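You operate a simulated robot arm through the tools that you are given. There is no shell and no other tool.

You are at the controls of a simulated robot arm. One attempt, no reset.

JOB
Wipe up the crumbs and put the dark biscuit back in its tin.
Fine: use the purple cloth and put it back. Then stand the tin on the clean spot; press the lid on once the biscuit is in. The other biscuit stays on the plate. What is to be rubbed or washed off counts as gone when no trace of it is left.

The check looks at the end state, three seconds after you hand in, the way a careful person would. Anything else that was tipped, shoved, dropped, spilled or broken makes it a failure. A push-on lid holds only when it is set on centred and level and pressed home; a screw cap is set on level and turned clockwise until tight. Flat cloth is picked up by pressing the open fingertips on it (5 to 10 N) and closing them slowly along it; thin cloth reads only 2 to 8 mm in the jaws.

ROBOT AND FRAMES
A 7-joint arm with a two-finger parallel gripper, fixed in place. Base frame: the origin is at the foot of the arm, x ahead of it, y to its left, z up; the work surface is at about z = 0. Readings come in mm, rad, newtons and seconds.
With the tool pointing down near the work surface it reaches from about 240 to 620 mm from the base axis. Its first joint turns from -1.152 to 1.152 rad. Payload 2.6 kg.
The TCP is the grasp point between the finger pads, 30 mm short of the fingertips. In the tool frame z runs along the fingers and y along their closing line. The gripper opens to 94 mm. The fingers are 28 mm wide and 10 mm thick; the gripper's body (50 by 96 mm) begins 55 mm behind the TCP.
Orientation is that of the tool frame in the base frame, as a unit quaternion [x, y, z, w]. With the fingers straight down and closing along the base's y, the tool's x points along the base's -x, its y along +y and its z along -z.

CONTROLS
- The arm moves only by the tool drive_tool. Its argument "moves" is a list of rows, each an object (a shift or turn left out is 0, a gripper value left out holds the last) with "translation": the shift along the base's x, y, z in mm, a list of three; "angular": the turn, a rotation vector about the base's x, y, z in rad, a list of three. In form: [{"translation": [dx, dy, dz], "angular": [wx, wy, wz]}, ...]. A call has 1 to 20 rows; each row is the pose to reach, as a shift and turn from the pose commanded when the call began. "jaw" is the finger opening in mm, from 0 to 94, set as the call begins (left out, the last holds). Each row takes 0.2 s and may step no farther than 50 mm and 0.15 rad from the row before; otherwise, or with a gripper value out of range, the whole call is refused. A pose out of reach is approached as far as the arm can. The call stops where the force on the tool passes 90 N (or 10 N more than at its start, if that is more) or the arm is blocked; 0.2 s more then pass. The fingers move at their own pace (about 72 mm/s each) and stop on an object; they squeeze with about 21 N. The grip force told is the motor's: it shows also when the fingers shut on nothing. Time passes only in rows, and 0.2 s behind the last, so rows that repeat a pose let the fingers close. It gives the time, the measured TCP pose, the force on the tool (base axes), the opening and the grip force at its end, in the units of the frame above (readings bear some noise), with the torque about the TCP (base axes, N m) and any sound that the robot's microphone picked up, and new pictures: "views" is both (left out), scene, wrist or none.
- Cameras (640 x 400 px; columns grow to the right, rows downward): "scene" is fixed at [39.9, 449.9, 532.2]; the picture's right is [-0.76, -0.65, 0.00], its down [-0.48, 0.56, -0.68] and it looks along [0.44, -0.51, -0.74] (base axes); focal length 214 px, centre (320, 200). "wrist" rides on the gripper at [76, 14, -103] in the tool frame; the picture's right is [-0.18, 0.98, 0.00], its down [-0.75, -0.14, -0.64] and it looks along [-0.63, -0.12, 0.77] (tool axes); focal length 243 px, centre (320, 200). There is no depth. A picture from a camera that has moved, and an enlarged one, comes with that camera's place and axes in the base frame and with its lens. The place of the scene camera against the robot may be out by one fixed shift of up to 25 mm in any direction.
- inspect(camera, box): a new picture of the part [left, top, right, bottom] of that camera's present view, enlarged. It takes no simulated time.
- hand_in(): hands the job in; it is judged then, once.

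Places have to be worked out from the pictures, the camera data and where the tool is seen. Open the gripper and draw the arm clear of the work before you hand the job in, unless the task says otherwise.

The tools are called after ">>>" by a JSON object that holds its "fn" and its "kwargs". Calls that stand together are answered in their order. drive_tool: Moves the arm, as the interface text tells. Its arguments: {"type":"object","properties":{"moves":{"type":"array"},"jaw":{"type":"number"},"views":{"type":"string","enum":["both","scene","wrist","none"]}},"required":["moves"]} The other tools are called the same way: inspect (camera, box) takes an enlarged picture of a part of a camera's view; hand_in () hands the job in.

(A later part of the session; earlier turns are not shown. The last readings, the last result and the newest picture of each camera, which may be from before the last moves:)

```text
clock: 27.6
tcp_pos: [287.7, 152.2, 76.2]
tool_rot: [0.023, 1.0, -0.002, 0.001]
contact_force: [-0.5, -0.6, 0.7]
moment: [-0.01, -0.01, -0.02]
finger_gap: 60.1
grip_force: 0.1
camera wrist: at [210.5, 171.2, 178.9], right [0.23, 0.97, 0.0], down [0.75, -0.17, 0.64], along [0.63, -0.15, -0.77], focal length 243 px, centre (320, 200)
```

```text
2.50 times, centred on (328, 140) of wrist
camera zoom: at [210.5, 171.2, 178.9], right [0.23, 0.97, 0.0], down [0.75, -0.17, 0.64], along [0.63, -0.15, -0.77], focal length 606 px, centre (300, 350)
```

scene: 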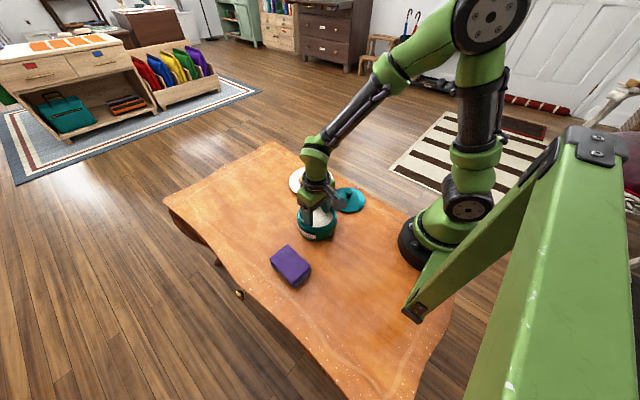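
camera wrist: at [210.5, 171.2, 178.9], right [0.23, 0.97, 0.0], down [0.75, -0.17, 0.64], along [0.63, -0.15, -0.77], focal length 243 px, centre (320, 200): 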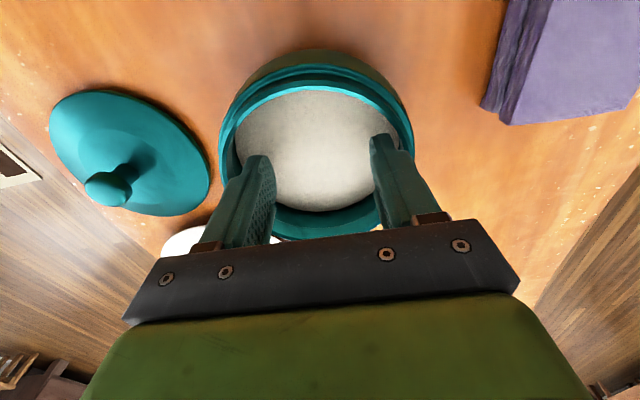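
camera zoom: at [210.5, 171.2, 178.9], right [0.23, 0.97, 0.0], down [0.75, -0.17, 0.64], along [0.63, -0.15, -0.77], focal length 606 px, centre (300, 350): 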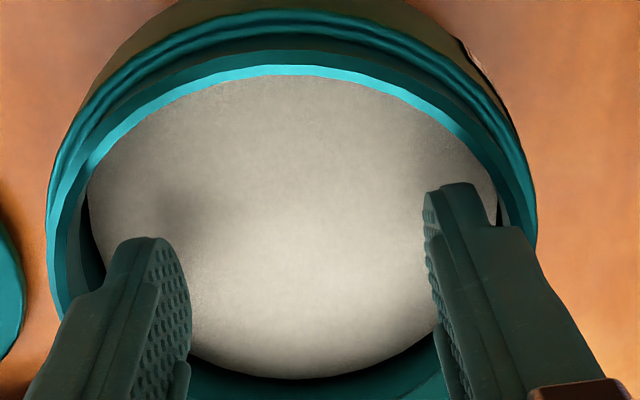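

The tips are just inside the neck and still clear of the floor. I'll lower in small steps, watching for contact.

>>> {"fn": "drive_tool", "kwargs": {"moves": [{"translation": [0, 0, -3]}, {"translation": [0, 0, -6]}, {"translation": [0, 0, -8]}, {"translation": [0, 0, -8]}]}}

>>> {"fn": "inspect", "kwargs": {"camera": "scene", "box": [280, 185, 376, 245]}}

>>> {"fn": "inspect", "kwargs": {"camera": "wrist", "box": [200, 60, 456, 220]}}

```text
clock: 28.6
tcp_pos: [288.4, 151.6, 68.2]
tool_rot: [0.023, 1.0, -0.002, 0.001]
contact_force: [0.2, -0.2, 0.2]
moment: [0.01, -0.03, -0.04]
finger_gap: 60.2
grip_force: 0.1
camera wrist: at [210.9, 170.4, 171.7], right [0.23, 0.97, 0.0], down [0.75, -0.17, 0.64], along [0.63, -0.15, -0.77], focal length 243 px, centre (320, 200)
```

scene: 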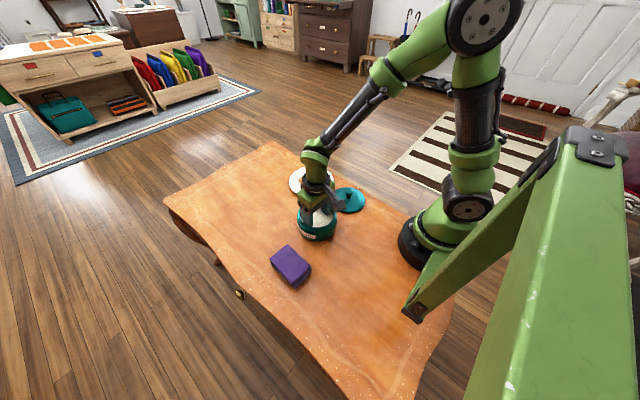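
wrist: 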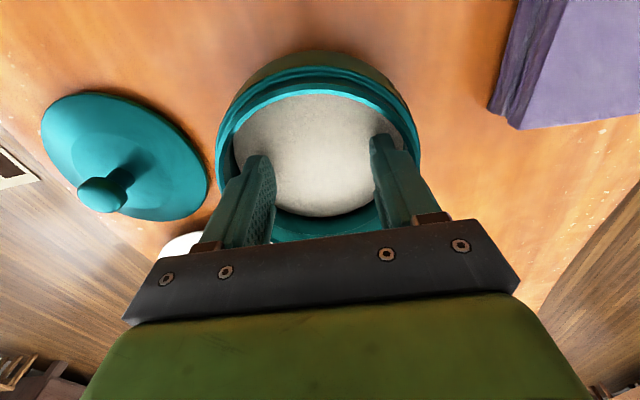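

```text
6.67 times, centred on (328, 215) of scene
camera zoom: at [39.9, 449.9, 532.2], right [-0.76, -0.65, 0.0], down [-0.48, 0.56, -0.68], along [0.44, -0.51, -0.74], focal length 1430 px, centre (267, 100)
```

zoom: 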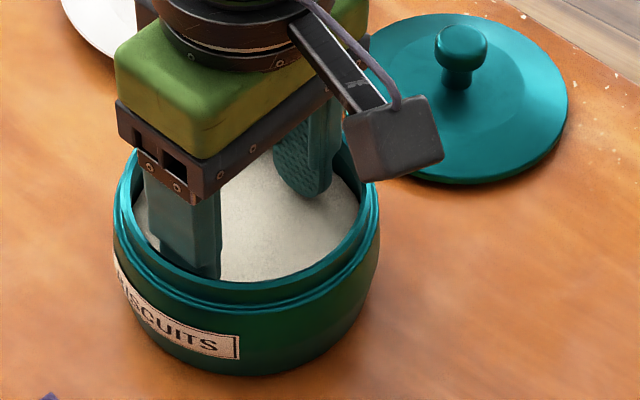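

```text
2.50 times, centred on (328, 140) of wrist
camera zoom: at [210.9, 170.4, 171.7], right [0.23, 0.97, 0.0], down [0.75, -0.17, 0.64], along [0.63, -0.15, -0.77], focal length 606 px, centre (300, 350)
```

zoom: 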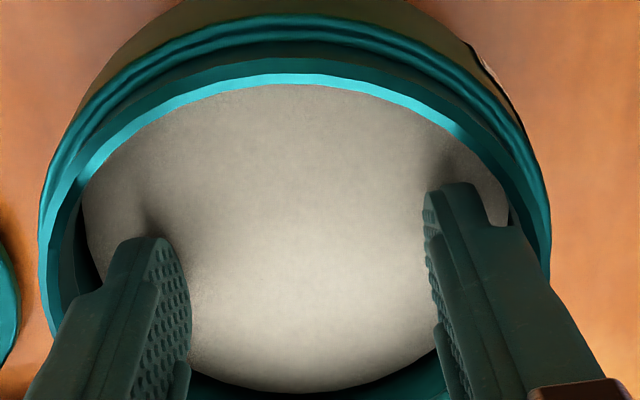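

The fingertips are a few mm above the floor, well inside the neck. I'll spread the fingers gently against the inner wall.

>>> {"fn": "drive_tool", "kwargs": {"moves": [{"translation": [0, 0, 0]}, {"translation": [0, 0, 0]}], "jaw": 72, "views": "none"}}

>>> {"fn": "drive_tool", "kwargs": {"moves": [{"translation": [0, 0, 0]}, {"translation": [0, 0, 0]}], "jaw": 78, "views": "none"}}

>>> {"fn": "drive_tool", "kwargs": {"moves": [{"translation": [0, 0, 0]}, {"translation": [0, 0, 0]}], "jaw": 84}}

```text
clock: 29.2
tcp_pos: [286.8, 151.1, 69.1]
tool_rot: [0.022, 1.0, -0.002, 0.001]
contact_force: [-0.2, -0.3, 0.0]
moment: [-0.03, 0.02, 0.01]
finger_gap: 72.0
grip_force: 0.1
```

```text
clock: 29.8
tcp_pos: [286.3, 151.6, 68.6]
tool_rot: [0.022, 1.0, -0.001, 0.0]
contact_force: [-0.1, -1.2, -0.2]
moment: [-0.01, -0.02, -0.01]
finger_gap: 77.4
grip_force: 0.0
```

```text
clock: 30.4
tcp_pos: [287.5, 152.6, 68.5]
tool_rot: [0.023, 1.0, -0.001, 0.001]
contact_force: [0.1, -0.8, 0.8]
moment: [0.06, 0.02, -0.04]
finger_gap: 78.5
grip_force: 0.0
camera wrist: at [210.9, 170.4, 171.9], right [0.23, 0.97, 0.0], down [0.75, -0.17, 0.64], along [0.63, -0.15, -0.77], focal length 243 px, centre (320, 200)
```

scene: 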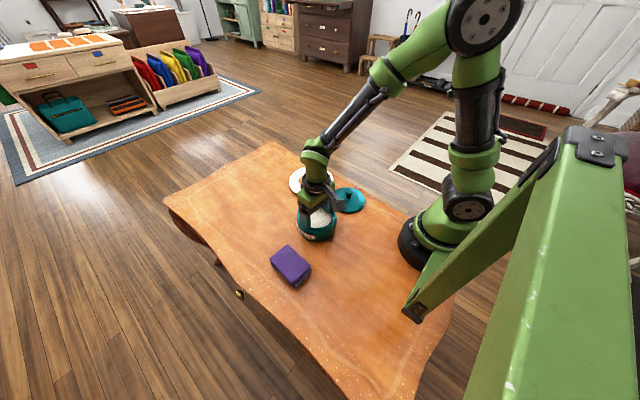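
wrist: 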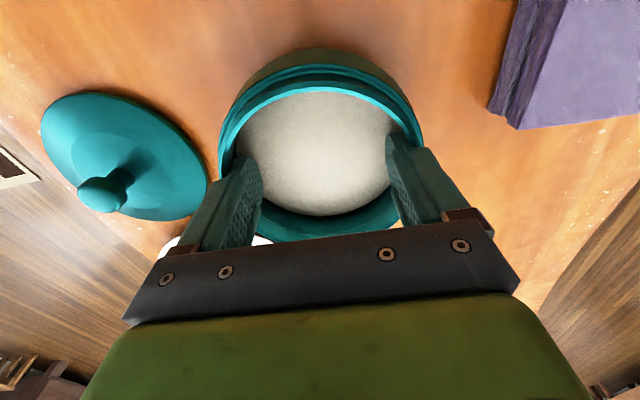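

The fingers stopped at 78.5 mm against the inner wall. I'll command full opening for a firm hold, then try a small lift to see how the tin responds.

>>> {"fn": "drive_tool", "kwargs": {"moves": [{"translation": [0, 0, 0]}, {"translation": [0, 0, 0]}, {"translation": [0, 0, 2]}, {"translation": [0, 0, 5]}, {"translation": [0, 0, 8]}, {"translation": [0, 0, 8]}], "jaw": 94}}

>>> {"fn": "inspect", "kwargs": {"camera": "scene", "box": [280, 185, 376, 245]}}

>>> {"fn": "inspect", "kwargs": {"camera": "wrist", "box": [200, 30, 456, 190]}}

```text
clock: 31.8
tcp_pos: [287.8, 152.2, 78.3]
tool_rot: [0.022, 1.0, -0.001, 0.002]
contact_force: [0.2, 1.0, -3.3]
moment: [-0.01, 0.02, -0.01]
finger_gap: 79.2
grip_force: 0.1
camera wrist: at [211.2, 171.1, 180.1], right [0.23, 0.97, 0.0], down [0.75, -0.17, 0.64], along [0.63, -0.15, -0.77], focal length 243 px, centre (320, 200)
```

scene: 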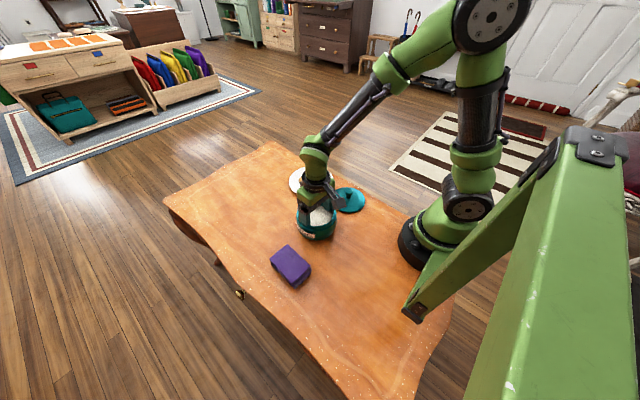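
wrist: 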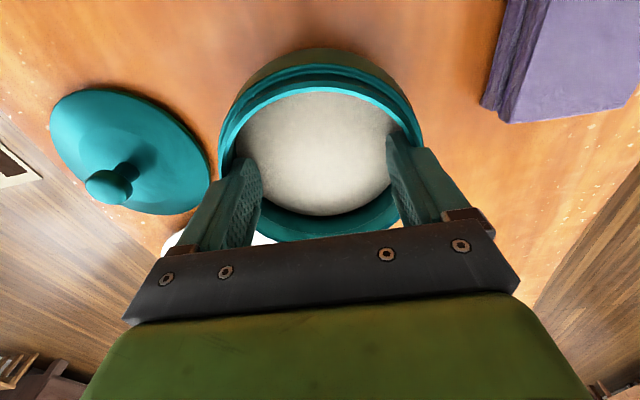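

```text
6.67 times, centred on (328, 215) of scene
camera zoom: at [39.9, 449.9, 532.2], right [-0.76, -0.65, 0.0], down [-0.48, 0.56, -0.68], along [0.44, -0.51, -0.74], focal length 1430 px, centre (267, 100)
```

zoom: 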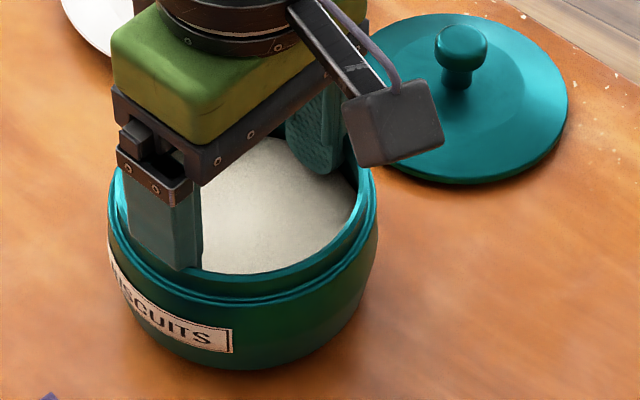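

```text
2.50 times, centred on (328, 110) of wrist
camera zoom: at [211.2, 171.1, 180.1], right [0.23, 0.97, 0.0], down [0.75, -0.17, 0.64], along [0.63, -0.15, -0.77], focal length 606 px, centre (300, 425)
```

zoom: 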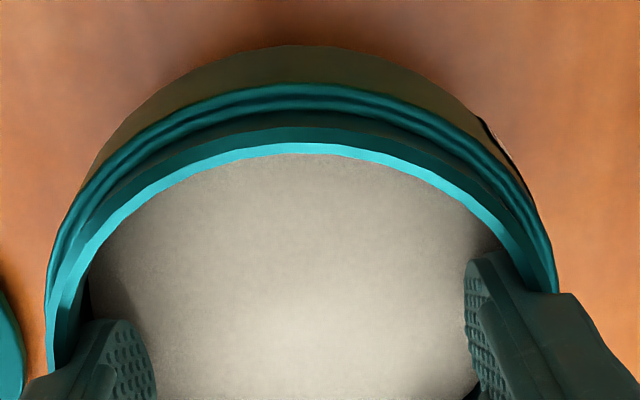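

The tin lifts cleanly and level at about 0.34 kg. I'll carry it low and slowly to the wiped spot near (400, 293).

>>> {"fn": "drive_tool", "kwargs": {"moves": [{"translation": [5, 0, 3]}, {"translation": [15, 5, 5]}, {"translation": [30, 15, 5]}, {"translation": [45, 28, 5]}, {"translation": [58, 43, 5]}, {"translation": [68, 60, 5]}, {"translation": [78, 77, 5]}, {"translation": [88, 94, 5]}, {"translation": [98, 110, 5]}, {"translation": [106, 124, 5]}, {"translation": [111, 134, 5]}, {"translation": [113, 139, 5]}, {"translation": [113, 139, 5]}]}}

>>> {"fn": "inspect", "kwargs": {"camera": "scene", "box": [200, 180, 328, 260]}}

```text
clock: 34.6
tcp_pos: [400.9, 290.8, 81.5]
tool_rot: [0.023, 1.0, -0.002, 0.0]
contact_force: [-0.1, -0.4, -2.8]
moment: [-0.01, 0.03, -0.01]
finger_gap: 79.1
grip_force: 0.1
camera wrist: at [324.3, 309.9, 184.2], right [0.23, 0.97, 0.0], down [0.75, -0.17, 0.64], along [0.63, -0.15, -0.77], focal length 243 px, centre (320, 200)
```

scene: 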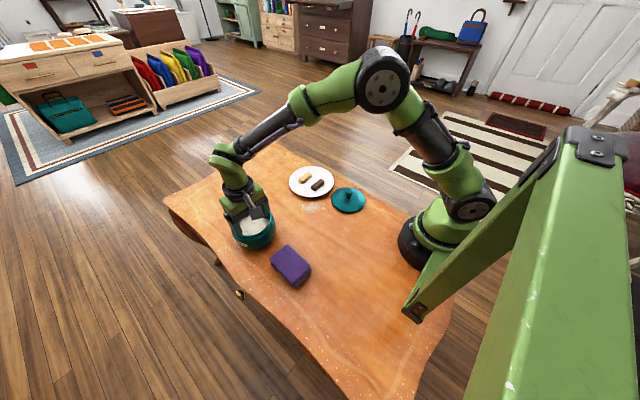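
wrist: 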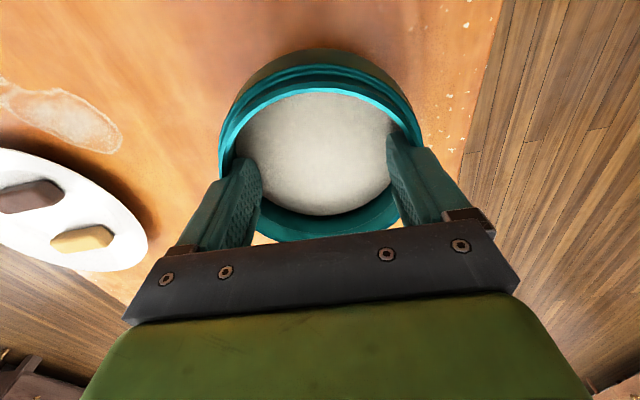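

```text
5.00 times, centred on (264, 220) of scene
camera zoom: at [39.9, 449.9, 532.2], right [-0.76, -0.65, 0.0], down [-0.48, 0.56, -0.68], along [0.44, -0.51, -0.74], focal length 1072 px, centre (600, 100)
```

zoom: 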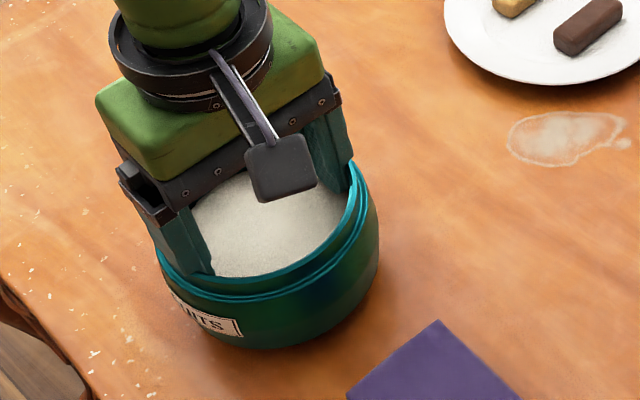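

The tin is over the wiped spot and level. I'll lower it by the same 13 mm I lifted it.

>>> {"fn": "drive_tool", "kwargs": {"moves": [{"translation": [0, 1, -5]}, {"translation": [0, 1, -9]}, {"translation": [0, 1, -11]}, {"translation": [0, 1, -12.5]}, {"translation": [0, 1, -12.5]}], "views": "none"}}

```text
clock: 35.8
tcp_pos: [399.1, 292.6, 70.2]
tool_rot: [0.023, 1.0, -0.002, 0.0]
contact_force: [-1.7, -1.8, 2.1]
moment: [0.13, -0.16, 0.02]
finger_gap: 79.4
grip_force: 0.0
```

The tin is standing on the table, since the force has reversed. I'll release by closing the fingers to 60 mm and rise straight out.

>>> {"fn": "drive_tool", "kwargs": {"moves": [{"translation": [0, 0, 0]}, {"translation": [0, 0, 0]}, {"translation": [0, 0, 0]}, {"translation": [0, 0, 20]}, {"translation": [0, 0, 60]}, {"translation": [0, 0, 105]}, {"translation": [0, 0, 150]}, {"translation": [0, 0, 150]}], "jaw": 60}}

>>> {"fn": "inspect", "kwargs": {"camera": "scene", "box": [200, 180, 328, 260]}}

>>> {"fn": "inspect", "kwargs": {"camera": "wrist", "box": [220, 20, 412, 140]}}

```text
clock: 37.6
tcp_pos: [402.1, 291.6, 220.8]
tool_rot: [0.023, 1.0, -0.002, 0.0]
contact_force: [-0.6, -0.7, -0.3]
moment: [-0.02, 0.03, 0.01]
finger_gap: 60.0
grip_force: 0.1
camera wrist: at [326.4, 310.2, 323.6], right [0.23, 0.97, 0.0], down [0.75, -0.17, 0.64], along [0.63, -0.15, -0.77], focal length 243 px, centre (320, 200)
```

scene: 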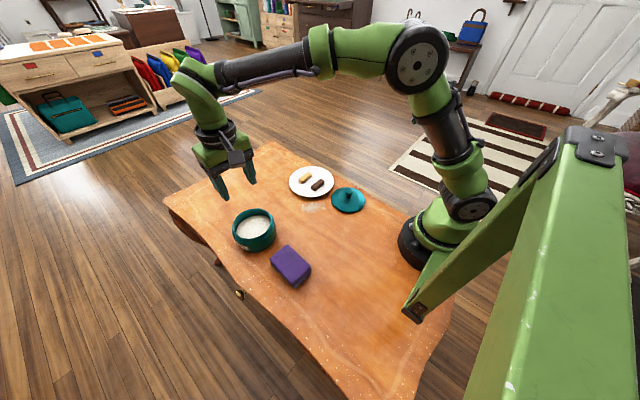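
wrist: 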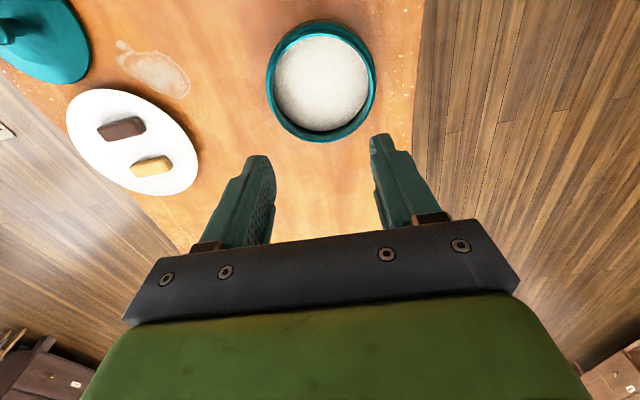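

```text
5.00 times, centred on (264, 220) of scene
camera zoom: at [39.9, 449.9, 532.2], right [-0.76, -0.65, 0.0], down [-0.48, 0.56, -0.68], along [0.44, -0.51, -0.74], focal length 1072 px, centre (600, 100)
```

zoom: 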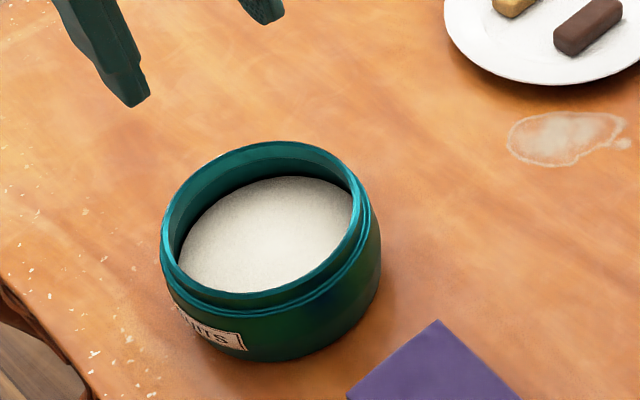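

```text
3.33 times, centred on (316, 80) of wrist
camera zoom: at [326.4, 310.2, 323.6], right [0.23, 0.97, 0.0], down [0.75, -0.17, 0.64], along [0.63, -0.15, -0.77], focal length 809 px, centre (333, 600)
```

zoom: 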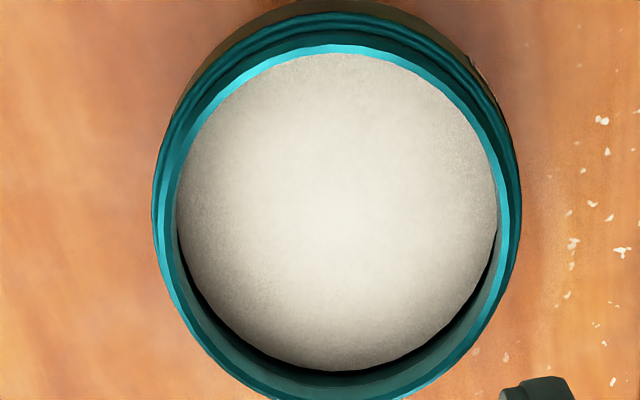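

The tin stands level at about (400, 292) with its label out. I'll go to the plate to measure the dark biscuit.

>>> {"fn": "drive_tool", "kwargs": {"moves": [{"translation": [0, -40, 0]}, {"translation": [0, -85, 0]}, {"translation": [0, -130, 0]}, {"translation": [0, -175, 0]}, {"translation": [0, -220, 0]}, {"translation": [0, -260, -10]}, {"translation": [0, -273, -40]}, {"translation": [0, -273, -60]}, {"translation": [0, -273, -60]}], "jaw": 80}}

>>> {"fn": "inspect", "kwargs": {"camera": "wrist", "box": [220, 40, 412, 160]}}

>>> {"fn": "inspect", "kwargs": {"camera": "scene", "box": [270, 155, 366, 215]}}

```text
clock: 39.6
tcp_pos: [400.3, 17.3, 158.8]
tool_rot: [0.022, 1.0, -0.002, 0.001]
contact_force: [0.4, 0.3, -0.2]
moment: [-0.03, 0.01, 0.0]
finger_gap: 79.7
grip_force: 0.0
camera wrist: at [324.3, 35.8, 261.9], right [0.23, 0.97, 0.0], down [0.75, -0.17, 0.64], along [0.63, -0.15, -0.77], focal length 243 px, centre (320, 200)
```

scene: 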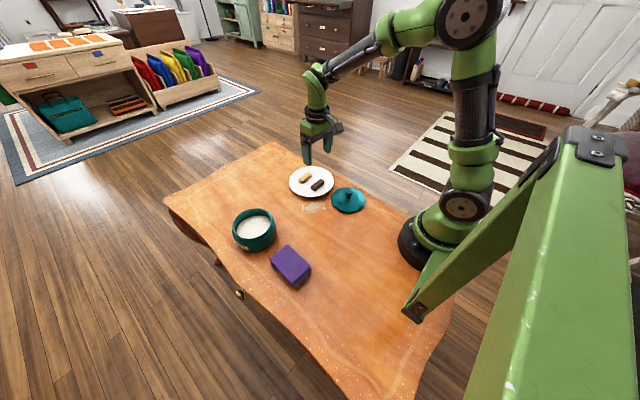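
wrist: 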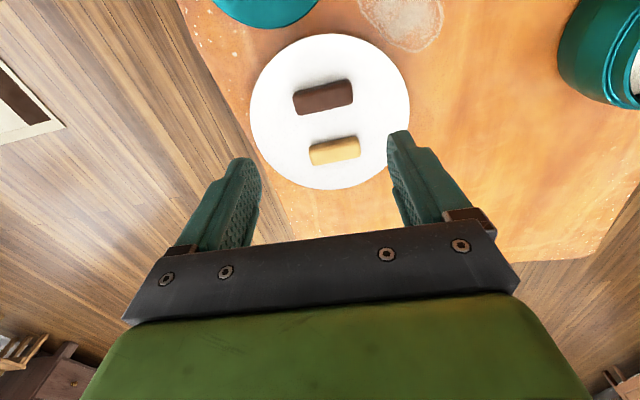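

```text
3.33 times, centred on (316, 100) of wrist
camera zoom: at [324.3, 35.8, 261.9], right [0.23, 0.97, 0.0], down [0.75, -0.17, 0.64], along [0.63, -0.15, -0.77], focal length 809 px, centre (333, 533)
```

zoom: 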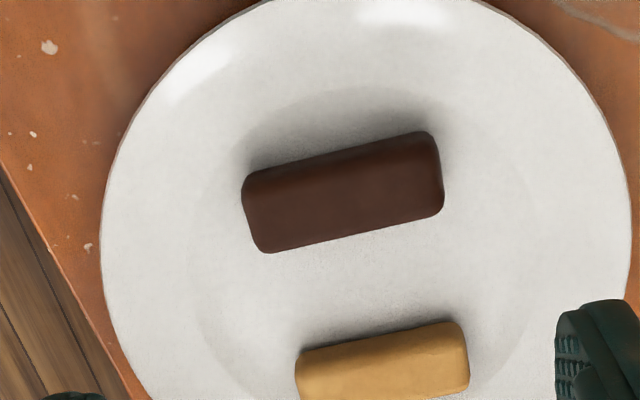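

```text
6.67 times, centred on (318, 185) of scene
camera zoom: at [39.9, 449.9, 532.2], right [-0.76, -0.65, 0.0], down [-0.48, 0.56, -0.68], along [0.44, -0.51, -0.74], focal length 1430 px, centre (333, 300)
```

zoom: 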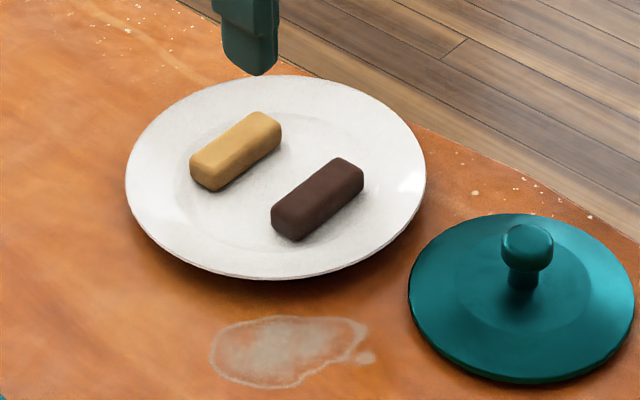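

The dark biscuit is about 54 x 20 mm, lies along y, and is centred near (400, 21). The light one is about 30 mm farther out in x. I'll grip it by its ends, correcting the yaw and lowering partway first.

>>> {"fn": "drive_tool", "kwargs": {"moves": [{"translation": [0, 2, -30], "angular": [0, 0, 0.02]}, {"translation": [0, 4, -65], "angular": [0, 0, 0.045]}, {"translation": [0, 4, -85], "angular": [0, 0, 0.045]}, {"translation": [0, 4, -85], "angular": [0, 0, 0.045]}]}}

>>> {"fn": "inspect", "kwargs": {"camera": "wrist", "box": [200, 80, 456, 240]}}

>>> {"fn": "inspect", "kwargs": {"camera": "scene", "box": [270, 155, 366, 215]}}

```text
clock: 40.6
tcp_pos: [400.3, 23.7, 72.5]
tool_rot: [0.0, 1.0, -0.003, 0.001]
contact_force: [0.5, -0.6, 0.0]
moment: [0.01, 0.01, -0.01]
finger_gap: 80.0
grip_force: 0.1
camera wrist: at [323.7, 37.7, 176.3], right [0.18, 0.98, 0.0], down [0.75, -0.14, 0.64], along [0.63, -0.12, -0.77], focal length 243 px, centre (320, 200)
```

scene: 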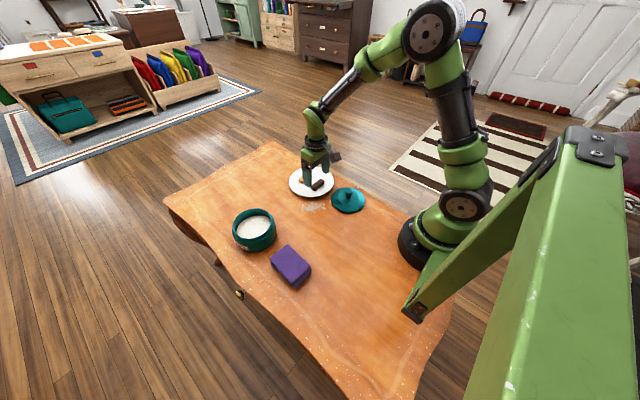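
wrist: 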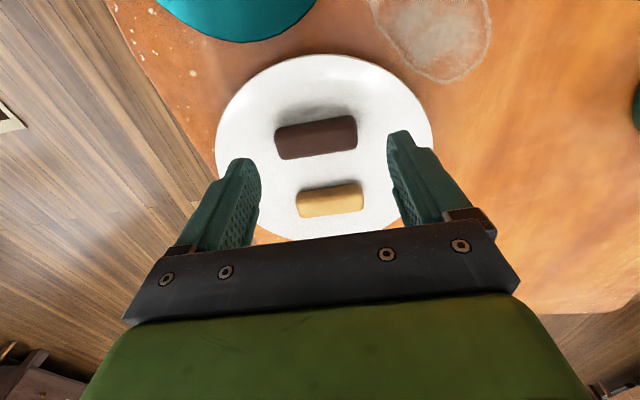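

```text
2.50 times, centred on (328, 160) of wrist
camera zoom: at [323.7, 37.7, 176.3], right [0.18, 0.98, 0.0], down [0.75, -0.14, 0.64], along [0.63, -0.12, -0.77], focal length 606 px, centre (300, 300)
```

zoom: 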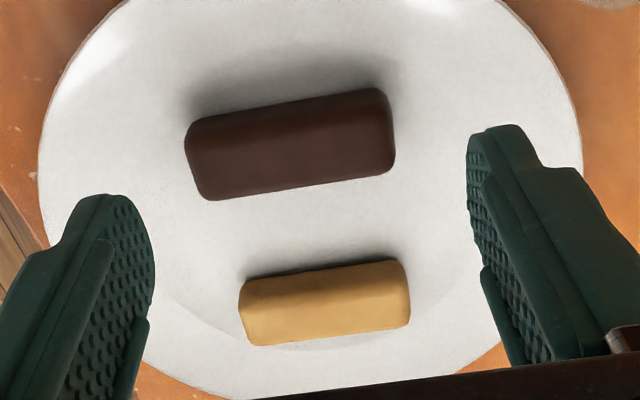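

```text
6.67 times, centred on (318, 185) of scene
camera zoom: at [39.9, 449.9, 532.2], right [-0.76, -0.65, 0.0], down [-0.48, 0.56, -0.68], along [0.44, -0.51, -0.74], focal length 1430 px, centre (333, 300)
```

zoom: 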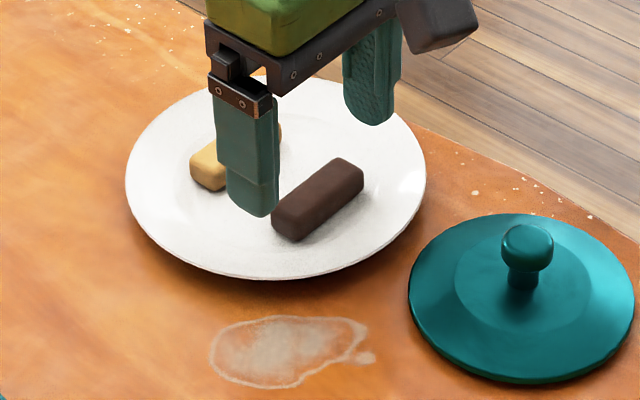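

The view puts the biscuit centre about 2 mm toward the base and 1.5 mm to -y of the tool. I'll correct that and lower so the tips are about 11 mm above the table, beside the biscuit's ends.

>>> {"fn": "drive_tool", "kwargs": {"moves": [{"translation": [-2.3, -1.5, -15]}, {"translation": [-2.3, -1.5, -25]}, {"translation": [-2.3, -1.5, -31]}, {"translation": [-2.3, -1.5, -31]}]}}

>>> {"fn": "inspect", "kwargs": {"camera": "wrist", "box": [200, 80, 456, 240]}}

>>> {"fn": "inspect", "kwargs": {"camera": "scene", "box": [270, 155, 366, 215]}}

```text
clock: 41.6
tcp_pos: [398.7, 21.7, 42.8]
tool_rot: [0.0, 1.0, -0.002, 0.002]
contact_force: [-2.1, 0.0, 10.0]
moment: [0.55, 0.24, 0.1]
finger_gap: 79.7
grip_force: 0.1
camera wrist: at [321.1, 36.7, 146.6], right [0.18, 0.98, 0.0], down [0.75, -0.14, 0.64], along [0.63, -0.12, -0.76], focal length 243 px, centre (320, 200)
```

scene: 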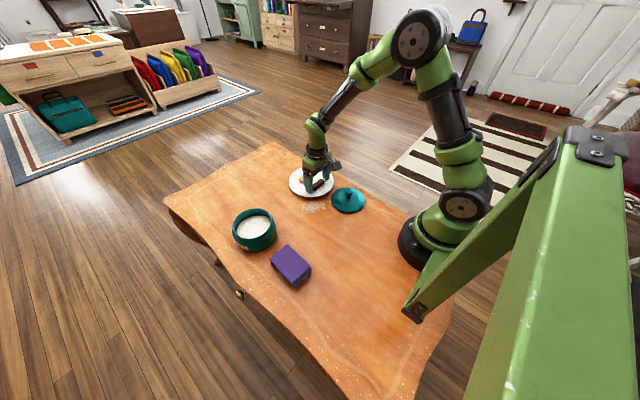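
wrist: 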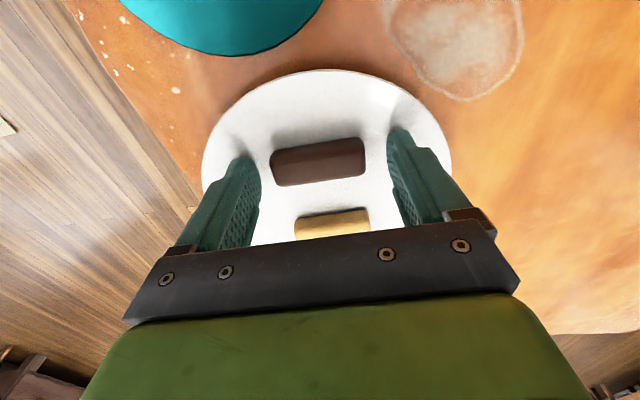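

```text
2.50 times, centred on (328, 160) of wrist
camera zoom: at [321.1, 36.7, 146.6], right [0.18, 0.98, 0.0], down [0.75, -0.14, 0.64], along [0.63, -0.12, -0.76], focal length 606 px, centre (300, 300)
```

zoom: 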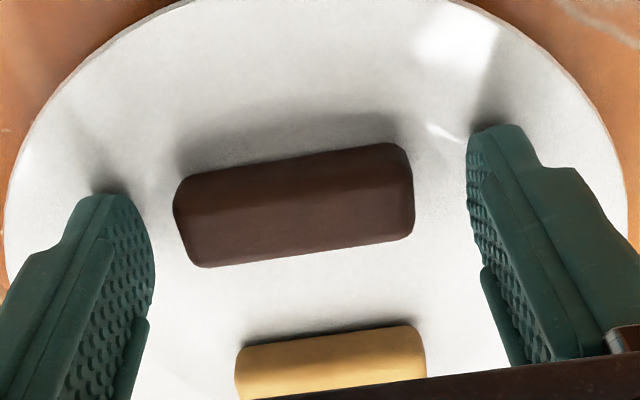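

```text
6.67 times, centred on (318, 185) of scene
camera zoom: at [39.8, 449.9, 532.2], right [-0.76, -0.65, 0.0], down [-0.48, 0.56, -0.68], along [0.44, -0.51, -0.74], focal length 1430 px, centre (333, 300)
```

zoom: 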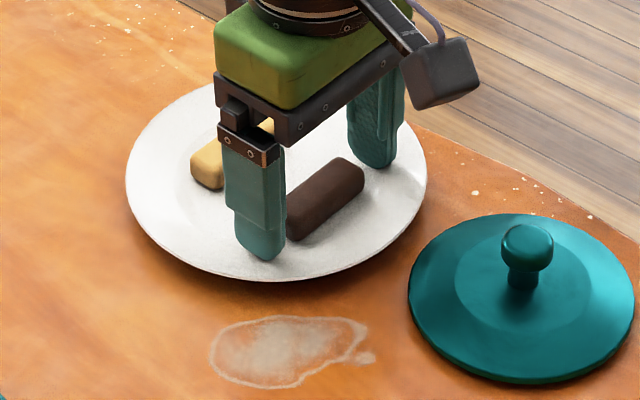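

The +y fingertip touched the plate's rising rim at about 10 N. I'll back off 4 mm, narrow the jaw to 66 so both tips are inside the plate's well, and centre it by shifting -1.5 mm in y.

>>> {"fn": "drive_tool", "kwargs": {"moves": [{"translation": [0, 0, 4]}, {"translation": [0, -1.5, 4]}, {"translation": [0, -1.5, 4]}, {"translation": [0, -1.5, 4]}], "jaw": 66}}

>>> {"fn": "inspect", "kwargs": {"camera": "wrist", "box": [200, 80, 456, 240]}}

```text
clock: 42.6
tcp_pos: [396.8, 19.9, 45.8]
tool_rot: [0.0, 1.0, -0.002, 0.001]
contact_force: [0.0, -0.9, 0.3]
moment: [0.02, 0.0, 0.0]
finger_gap: 66.1
grip_force: 0.1
camera wrist: at [320.9, 34.9, 149.7], right [0.18, 0.98, 0.0], down [0.75, -0.14, 0.64], along [0.63, -0.12, -0.77], focal length 243 px, centre (320, 200)
```

scene: 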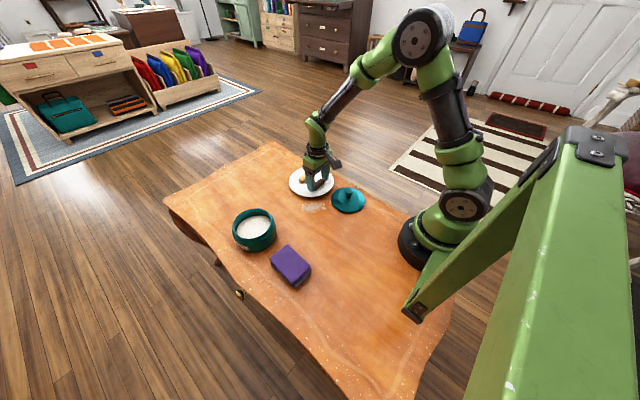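
wrist: 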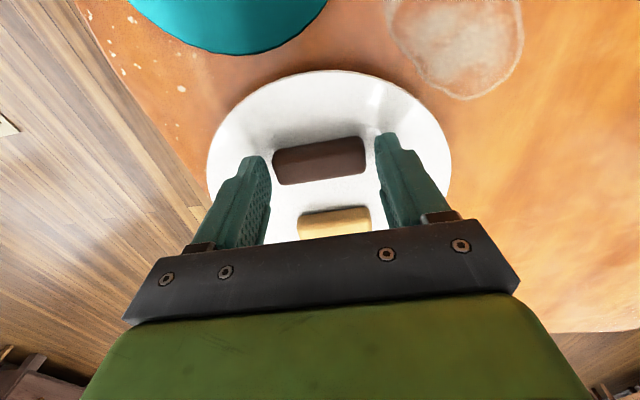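

```text
2.50 times, centred on (328, 160) of wrist
camera zoom: at [320.9, 34.9, 149.7], right [0.18, 0.98, 0.0], down [0.75, -0.14, 0.64], along [0.63, -0.12, -0.77], focal length 606 px, centre (300, 300)
```

zoom: 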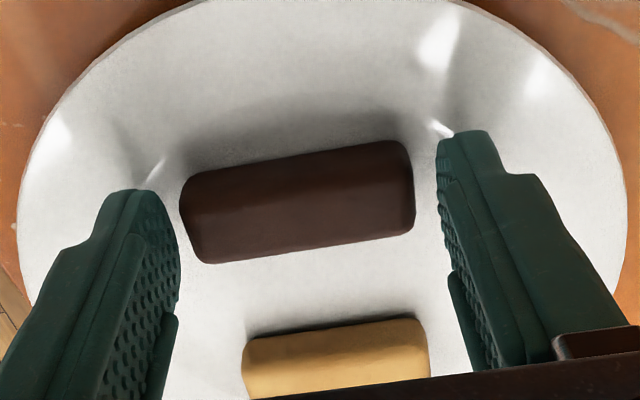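

The biscuit sits centred between the tips. I'll lower 4 mm and check the force.

>>> {"fn": "drive_tool", "kwargs": {"moves": [{"translation": [0, 0, -2]}, {"translation": [0, 0, -4.5]}, {"translation": [0, 0, -4.5]}], "views": "none"}}

```text
clock: 43.4
tcp_pos: [398.0, 21.1, 42.4]
tool_rot: [0.0, 1.0, -0.002, 0.002]
contact_force: [-0.5, -2.5, 5.4]
moment: [0.2, 0.1, 0.02]
finger_gap: 65.6
grip_force: 0.0
```

There's light contact on the plate again, so I'll raise 2 mm and close on the biscuit.

>>> {"fn": "drive_tool", "kwargs": {"moves": [{"translation": [0, 0, 2]}, {"translation": [0, 0, 2]}], "views": "none"}}

>>> {"fn": "drive_tool", "kwargs": {"moves": [{"translation": [0, 0, 0]}, {"translation": [0, 0, 0]}, {"translation": [0, 0, 0]}], "jaw": 45}}

>>> {"fn": "inspect", "kwargs": {"camera": "wrist", "box": [200, 80, 456, 240]}}

>>> {"fn": "inspect", "kwargs": {"camera": "scene", "box": [270, 155, 366, 215]}}

```text
clock: 44.0
tcp_pos: [397.8, 20.7, 44.1]
tool_rot: [0.0, 1.0, -0.002, 0.001]
contact_force: [0.1, 0.3, 0.9]
moment: [0.01, 0.01, 0.0]
finger_gap: 65.9
grip_force: 0.0
```

```text
clock: 44.8
tcp_pos: [397.4, 20.7, 44.3]
tool_rot: [-0.001, 1.0, -0.002, 0.001]
contact_force: [0.6, -0.3, 0.5]
moment: [0.02, -0.04, 0.03]
finger_gap: 56.5
grip_force: 21.2
camera wrist: at [320.9, 35.3, 147.5], right [0.18, 0.98, 0.0], down [0.75, -0.14, 0.64], along [0.63, -0.12, -0.77], focal length 243 px, centre (320, 200)
```

scene: 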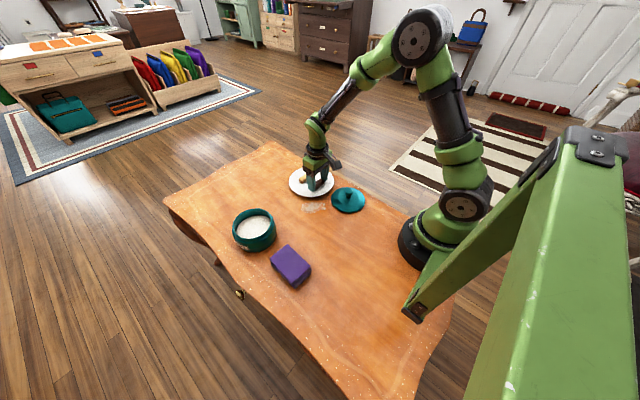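
wrist: 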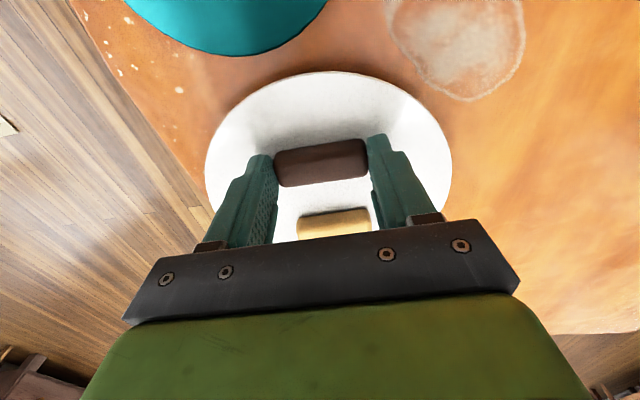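

```text
2.50 times, centred on (328, 160) of wrist
camera zoom: at [320.9, 35.3, 147.5], right [0.18, 0.98, 0.0], down [0.75, -0.14, 0.64], along [0.63, -0.12, -0.77], focal length 606 px, centre (300, 300)
```

zoom: 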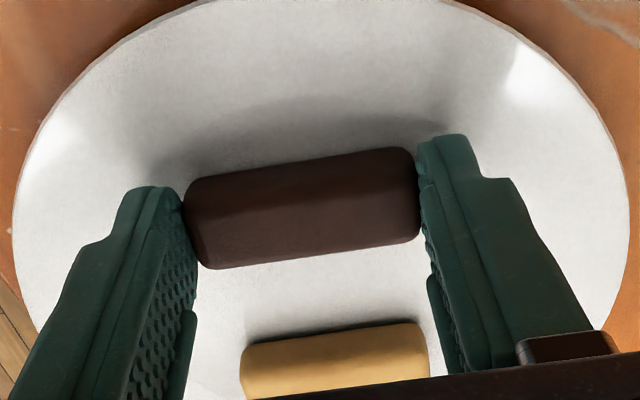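

```text
6.67 times, centred on (318, 185) of scene
camera zoom: at [39.9, 449.9, 532.2], right [-0.76, -0.65, 0.0], down [-0.48, 0.56, -0.68], along [0.44, -0.51, -0.74], focal length 1430 px, centre (333, 300)
```

zoom: 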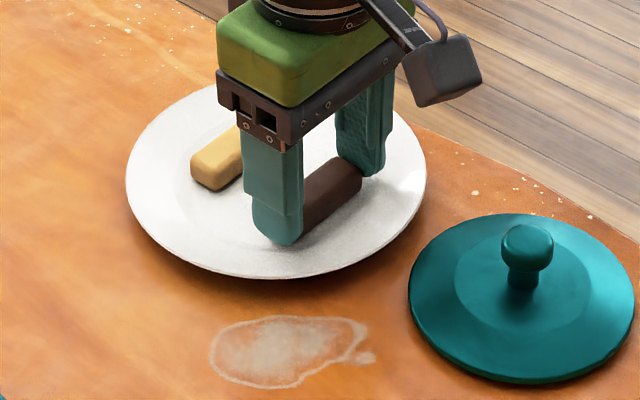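

The biscuit is held firmly by its ends at 56.5 mm. I'll lift it straight up and check that it comes along.

>>> {"fn": "drive_tool", "kwargs": {"moves": [{"translation": [0, 0, 8]}, {"translation": [0, 0, 25]}, {"translation": [0, 0, 55]}, {"translation": [0, 0, 90]}, {"translation": [0, 0, 105]}, {"translation": [0, 0, 105]}]}}

>>> {"fn": "inspect", "kwargs": {"camera": "scene", "box": [270, 135, 366, 195]}}

```text
clock: 46.2
tcp_pos: [398.2, 21.3, 149.6]
tool_rot: [0.0, 1.0, -0.002, 0.001]
contact_force: [-0.1, -0.1, -0.6]
moment: [-0.01, 0.0, -0.01]
finger_gap: 56.9
grip_force: 20.7
camera wrist: at [320.2, 35.6, 252.4], right [0.18, 0.98, 0.0], down [0.75, -0.14, 0.64], along [0.63, -0.12, -0.77], focal length 243 px, centre (320, 200)
```

scene: 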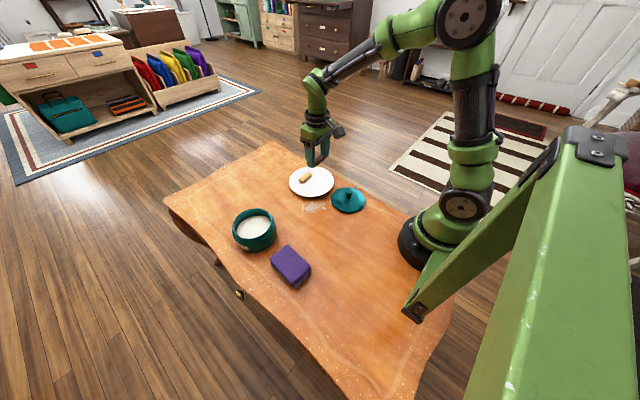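
wrist: 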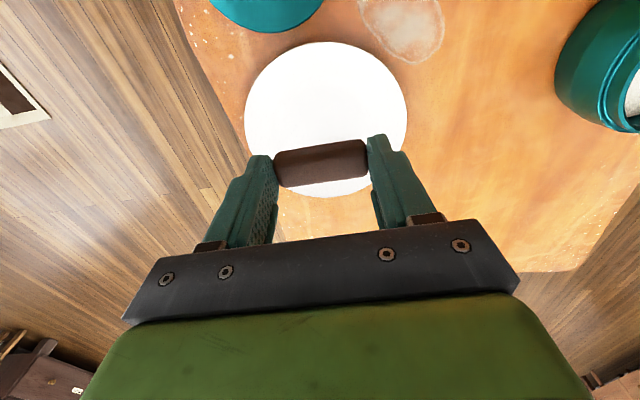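

```text
6.67 times, centred on (318, 165) of scene
camera zoom: at [39.9, 449.9, 532.2], right [-0.76, -0.65, 0.0], down [-0.48, 0.56, -0.68], along [0.44, -0.51, -0.74], focal length 1430 px, centre (333, 433)
```

zoom: 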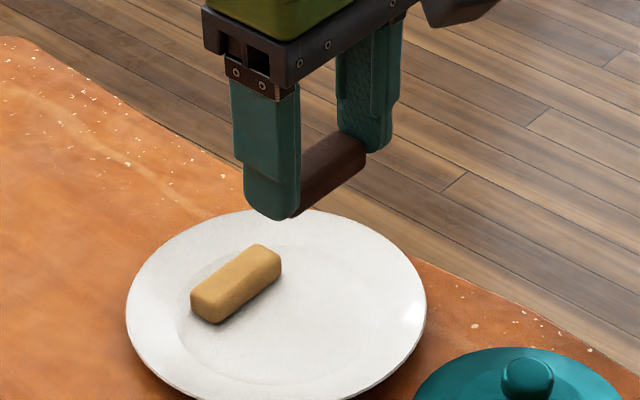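

The dark biscuit is held level and the light one hasn't moved. I'll carry it over the tin.

>>> {"fn": "drive_tool", "kwargs": {"moves": [{"translation": [0, 25, 0]}, {"translation": [0, 60, 0]}, {"translation": [1, 100, 0]}, {"translation": [2, 140, 0]}, {"translation": [2.3, 180, 0]}, {"translation": [2.3, 218, 0]}, {"translation": [2.3, 250, 0]}, {"translation": [2.3, 272, 0]}, {"translation": [2.3, 272, -20]}, {"translation": [2.3, 272, -35]}, {"translation": [2.3, 272, -35]}]}}

>>> {"fn": "inspect", "kwargs": {"camera": "scene", "box": [200, 180, 328, 260]}}

>>> {"fn": "inspect", "kwargs": {"camera": "wrist", "box": [200, 60, 456, 220]}}

```text
clock: 48.6
tcp_pos: [398.9, 291.3, 112.6]
tool_rot: [0.001, 1.0, -0.002, 0.001]
contact_force: [0.0, -0.7, 0.3]
moment: [0.01, 0.05, -0.01]
finger_gap: 56.7
grip_force: 21.2
camera wrist: at [321.5, 307.7, 216.8], right [0.18, 0.98, 0.0], down [0.75, -0.14, 0.64], along [0.63, -0.12, -0.77], focal length 243 px, centre (320, 200)
```

scene: 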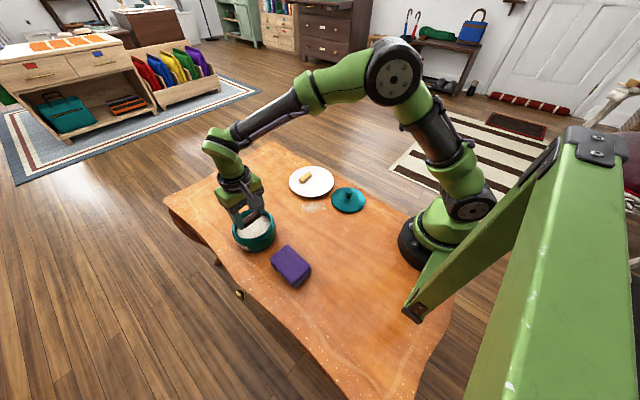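
wrist: 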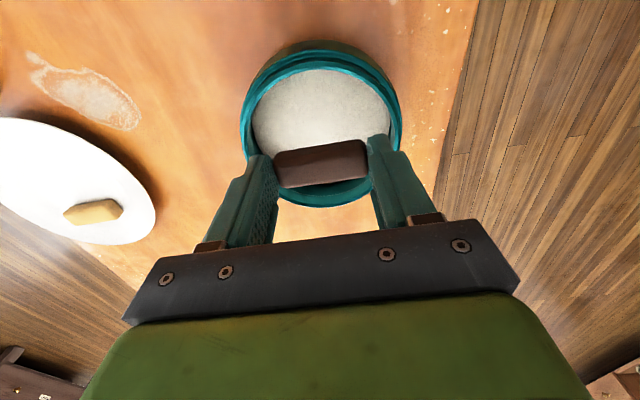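

```text
5.00 times, centred on (264, 220) of scene
camera zoom: at [39.9, 449.9, 532.2], right [-0.76, -0.65, 0.0], down [-0.48, 0.56, -0.68], along [0.44, -0.51, -0.74], focal length 1072 px, centre (600, 100)
```

zoom: 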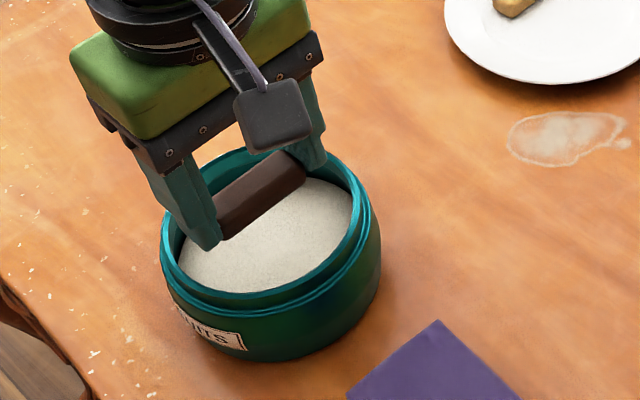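

```text
2.50 times, centred on (328, 140) of wrist
camera zoom: at [321.5, 307.7, 216.8], right [0.18, 0.98, 0.0], down [0.75, -0.14, 0.64], along [0.63, -0.12, -0.77], focal length 606 px, centre (300, 350)
```

zoom: 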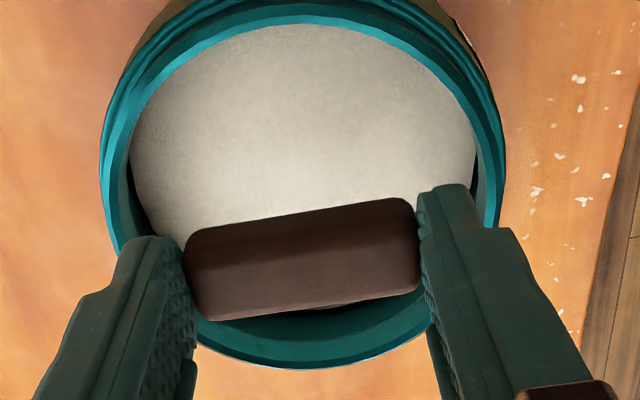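

It's aligned over the tin. I'll lower the biscuit toward the floor of the tin, slowing near the end.

>>> {"fn": "drive_tool", "kwargs": {"moves": [{"translation": [0, 0, -12]}, {"translation": [0, 0, -24]}, {"translation": [0, 0, -32]}, {"translation": [0, 0, -36]}, {"translation": [0, 0, -36]}]}}

>>> {"fn": "inspect", "kwargs": {"camera": "wrist", "box": [200, 60, 456, 220]}}

```text
clock: 49.8
tcp_pos: [399.3, 294.4, 78.8]
tool_rot: [0.0, 1.0, -0.002, 0.001]
contact_force: [0.1, 0.5, -0.6]
moment: [0.02, -0.02, 0.02]
finger_gap: 56.5
grip_force: 20.8
camera wrist: at [322.8, 308.0, 182.0], right [0.18, 0.98, 0.0], down [0.75, -0.14, 0.64], along [0.63, -0.12, -0.77], focal length 243 px, centre (320, 200)
```

scene: 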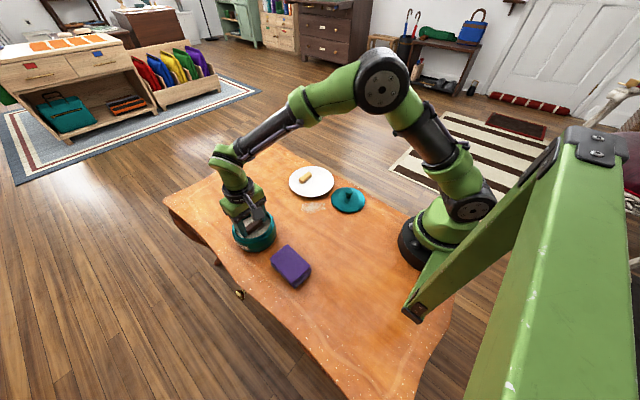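
wrist: 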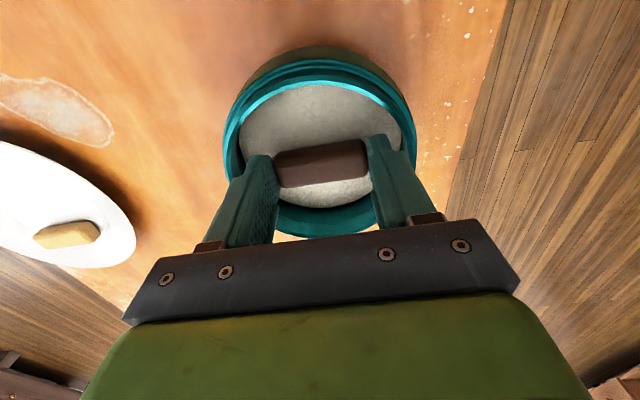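

```text
2.50 times, centred on (328, 140) of wrist
camera zoom: at [322.8, 308.0, 182.0], right [0.18, 0.98, 0.0], down [0.75, -0.14, 0.64], along [0.63, -0.12, -0.77], focal length 606 px, centre (300, 350)
```

zoom: 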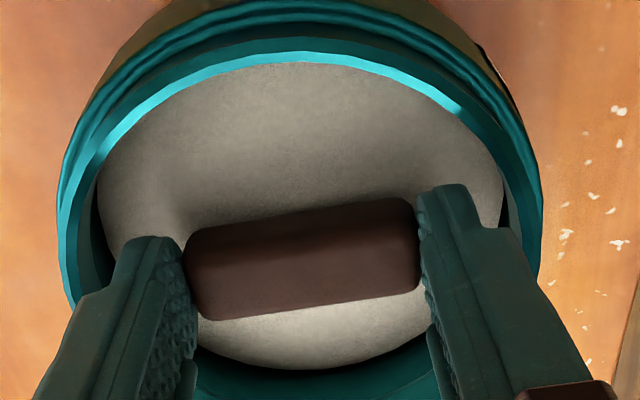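

There's no contact yet, so I'll continue down in small steps until the biscuit touches.

>>> {"fn": "drive_tool", "kwargs": {"moves": [{"translation": [0, 0, -2]}, {"translation": [0, 0, -4]}, {"translation": [0, 0, -4]}], "views": "none"}}

>>> {"fn": "drive_tool", "kwargs": {"moves": [{"translation": [0, 0, -1.5]}, {"translation": [0, 0, -3]}, {"translation": [0, 0, -3]}], "views": "none"}}

```text
clock: 50.6
tcp_pos: [400.1, 291.8, 75.4]
tool_rot: [0.0, 1.0, -0.001, 0.002]
contact_force: [-0.9, -0.4, -0.2]
moment: [-0.03, -0.02, 0.03]
finger_gap: 56.6
grip_force: 21.1
```

```text
clock: 51.4
tcp_pos: [399.4, 292.8, 71.6]
tool_rot: [0.001, 1.0, -0.002, 0.001]
contact_force: [0.0, 1.0, -0.4]
moment: [-0.04, -0.04, -0.03]
finger_gap: 56.8
grip_force: 20.8
```

>>> {"fn": "drive_tool", "kwargs": {"moves": [{"translation": [0, 0, -1.5]}, {"translation": [0, 0, -3]}, {"translation": [0, 0, -3]}]}}

>>> {"fn": "inspect", "kwargs": {"camera": "wrist", "box": [200, 60, 456, 220]}}

>>> {"fn": "inspect", "kwargs": {"camera": "scene", "box": [200, 180, 328, 260]}}

```text
clock: 52.2
tcp_pos: [402.4, 293.3, 69.5]
tool_rot: [0.001, 1.0, -0.001, 0.001]
contact_force: [-4.6, -2.5, 17.0]
moment: [-0.06, 0.01, -0.03]
finger_gap: 56.9
grip_force: 21.0
camera wrist: at [323.9, 307.7, 173.5], right [0.18, 0.98, 0.0], down [0.75, -0.14, 0.65], along [0.63, -0.12, -0.76], focal length 243 px, centre (320, 200)
```

scene: 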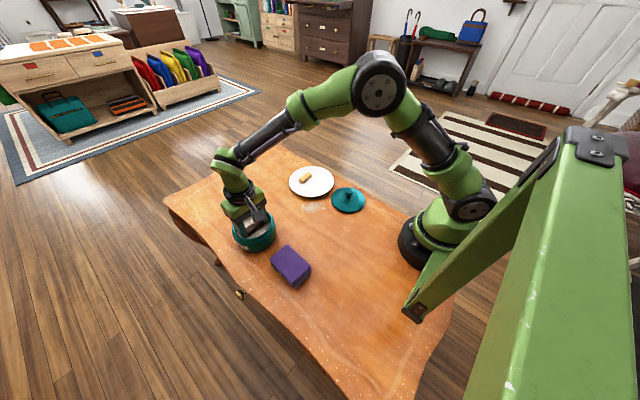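
wrist: 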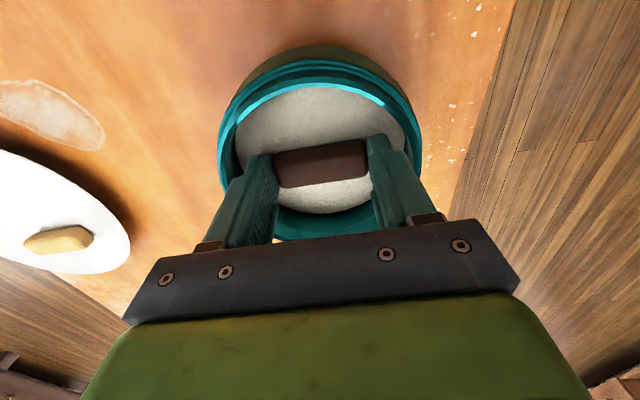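

```text
2.50 times, centred on (328, 140) of wrist
camera zoom: at [323.9, 307.7, 173.5], right [0.18, 0.98, 0.0], down [0.75, -0.14, 0.65], along [0.63, -0.12, -0.76], focal length 606 px, centre (300, 350)
```

zoom: 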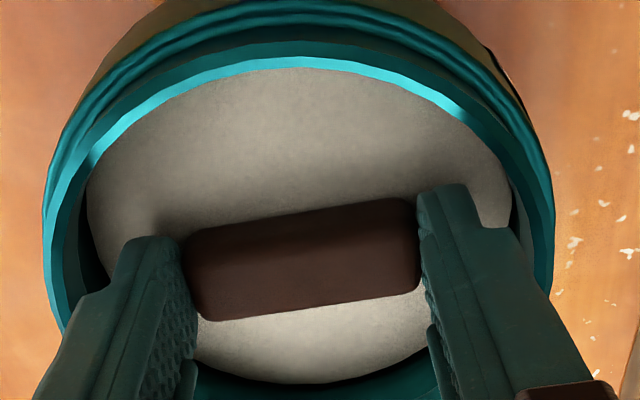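

```text
5.00 times, centred on (264, 220) of scene
camera zoom: at [39.8, 449.9, 532.2], right [-0.76, -0.65, 0.0], down [-0.48, 0.56, -0.68], along [0.44, -0.51, -0.74], focal length 1072 px, centre (600, 100)
```

zoom: 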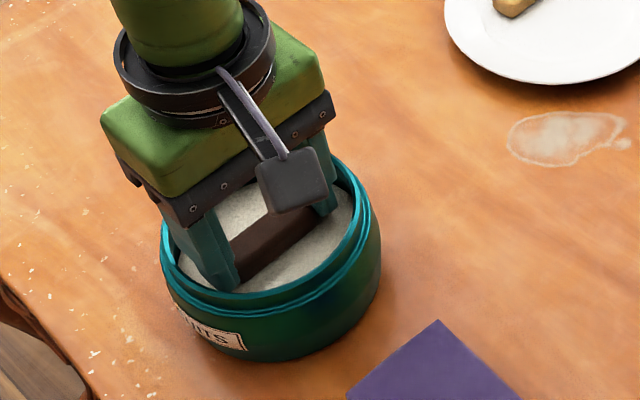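

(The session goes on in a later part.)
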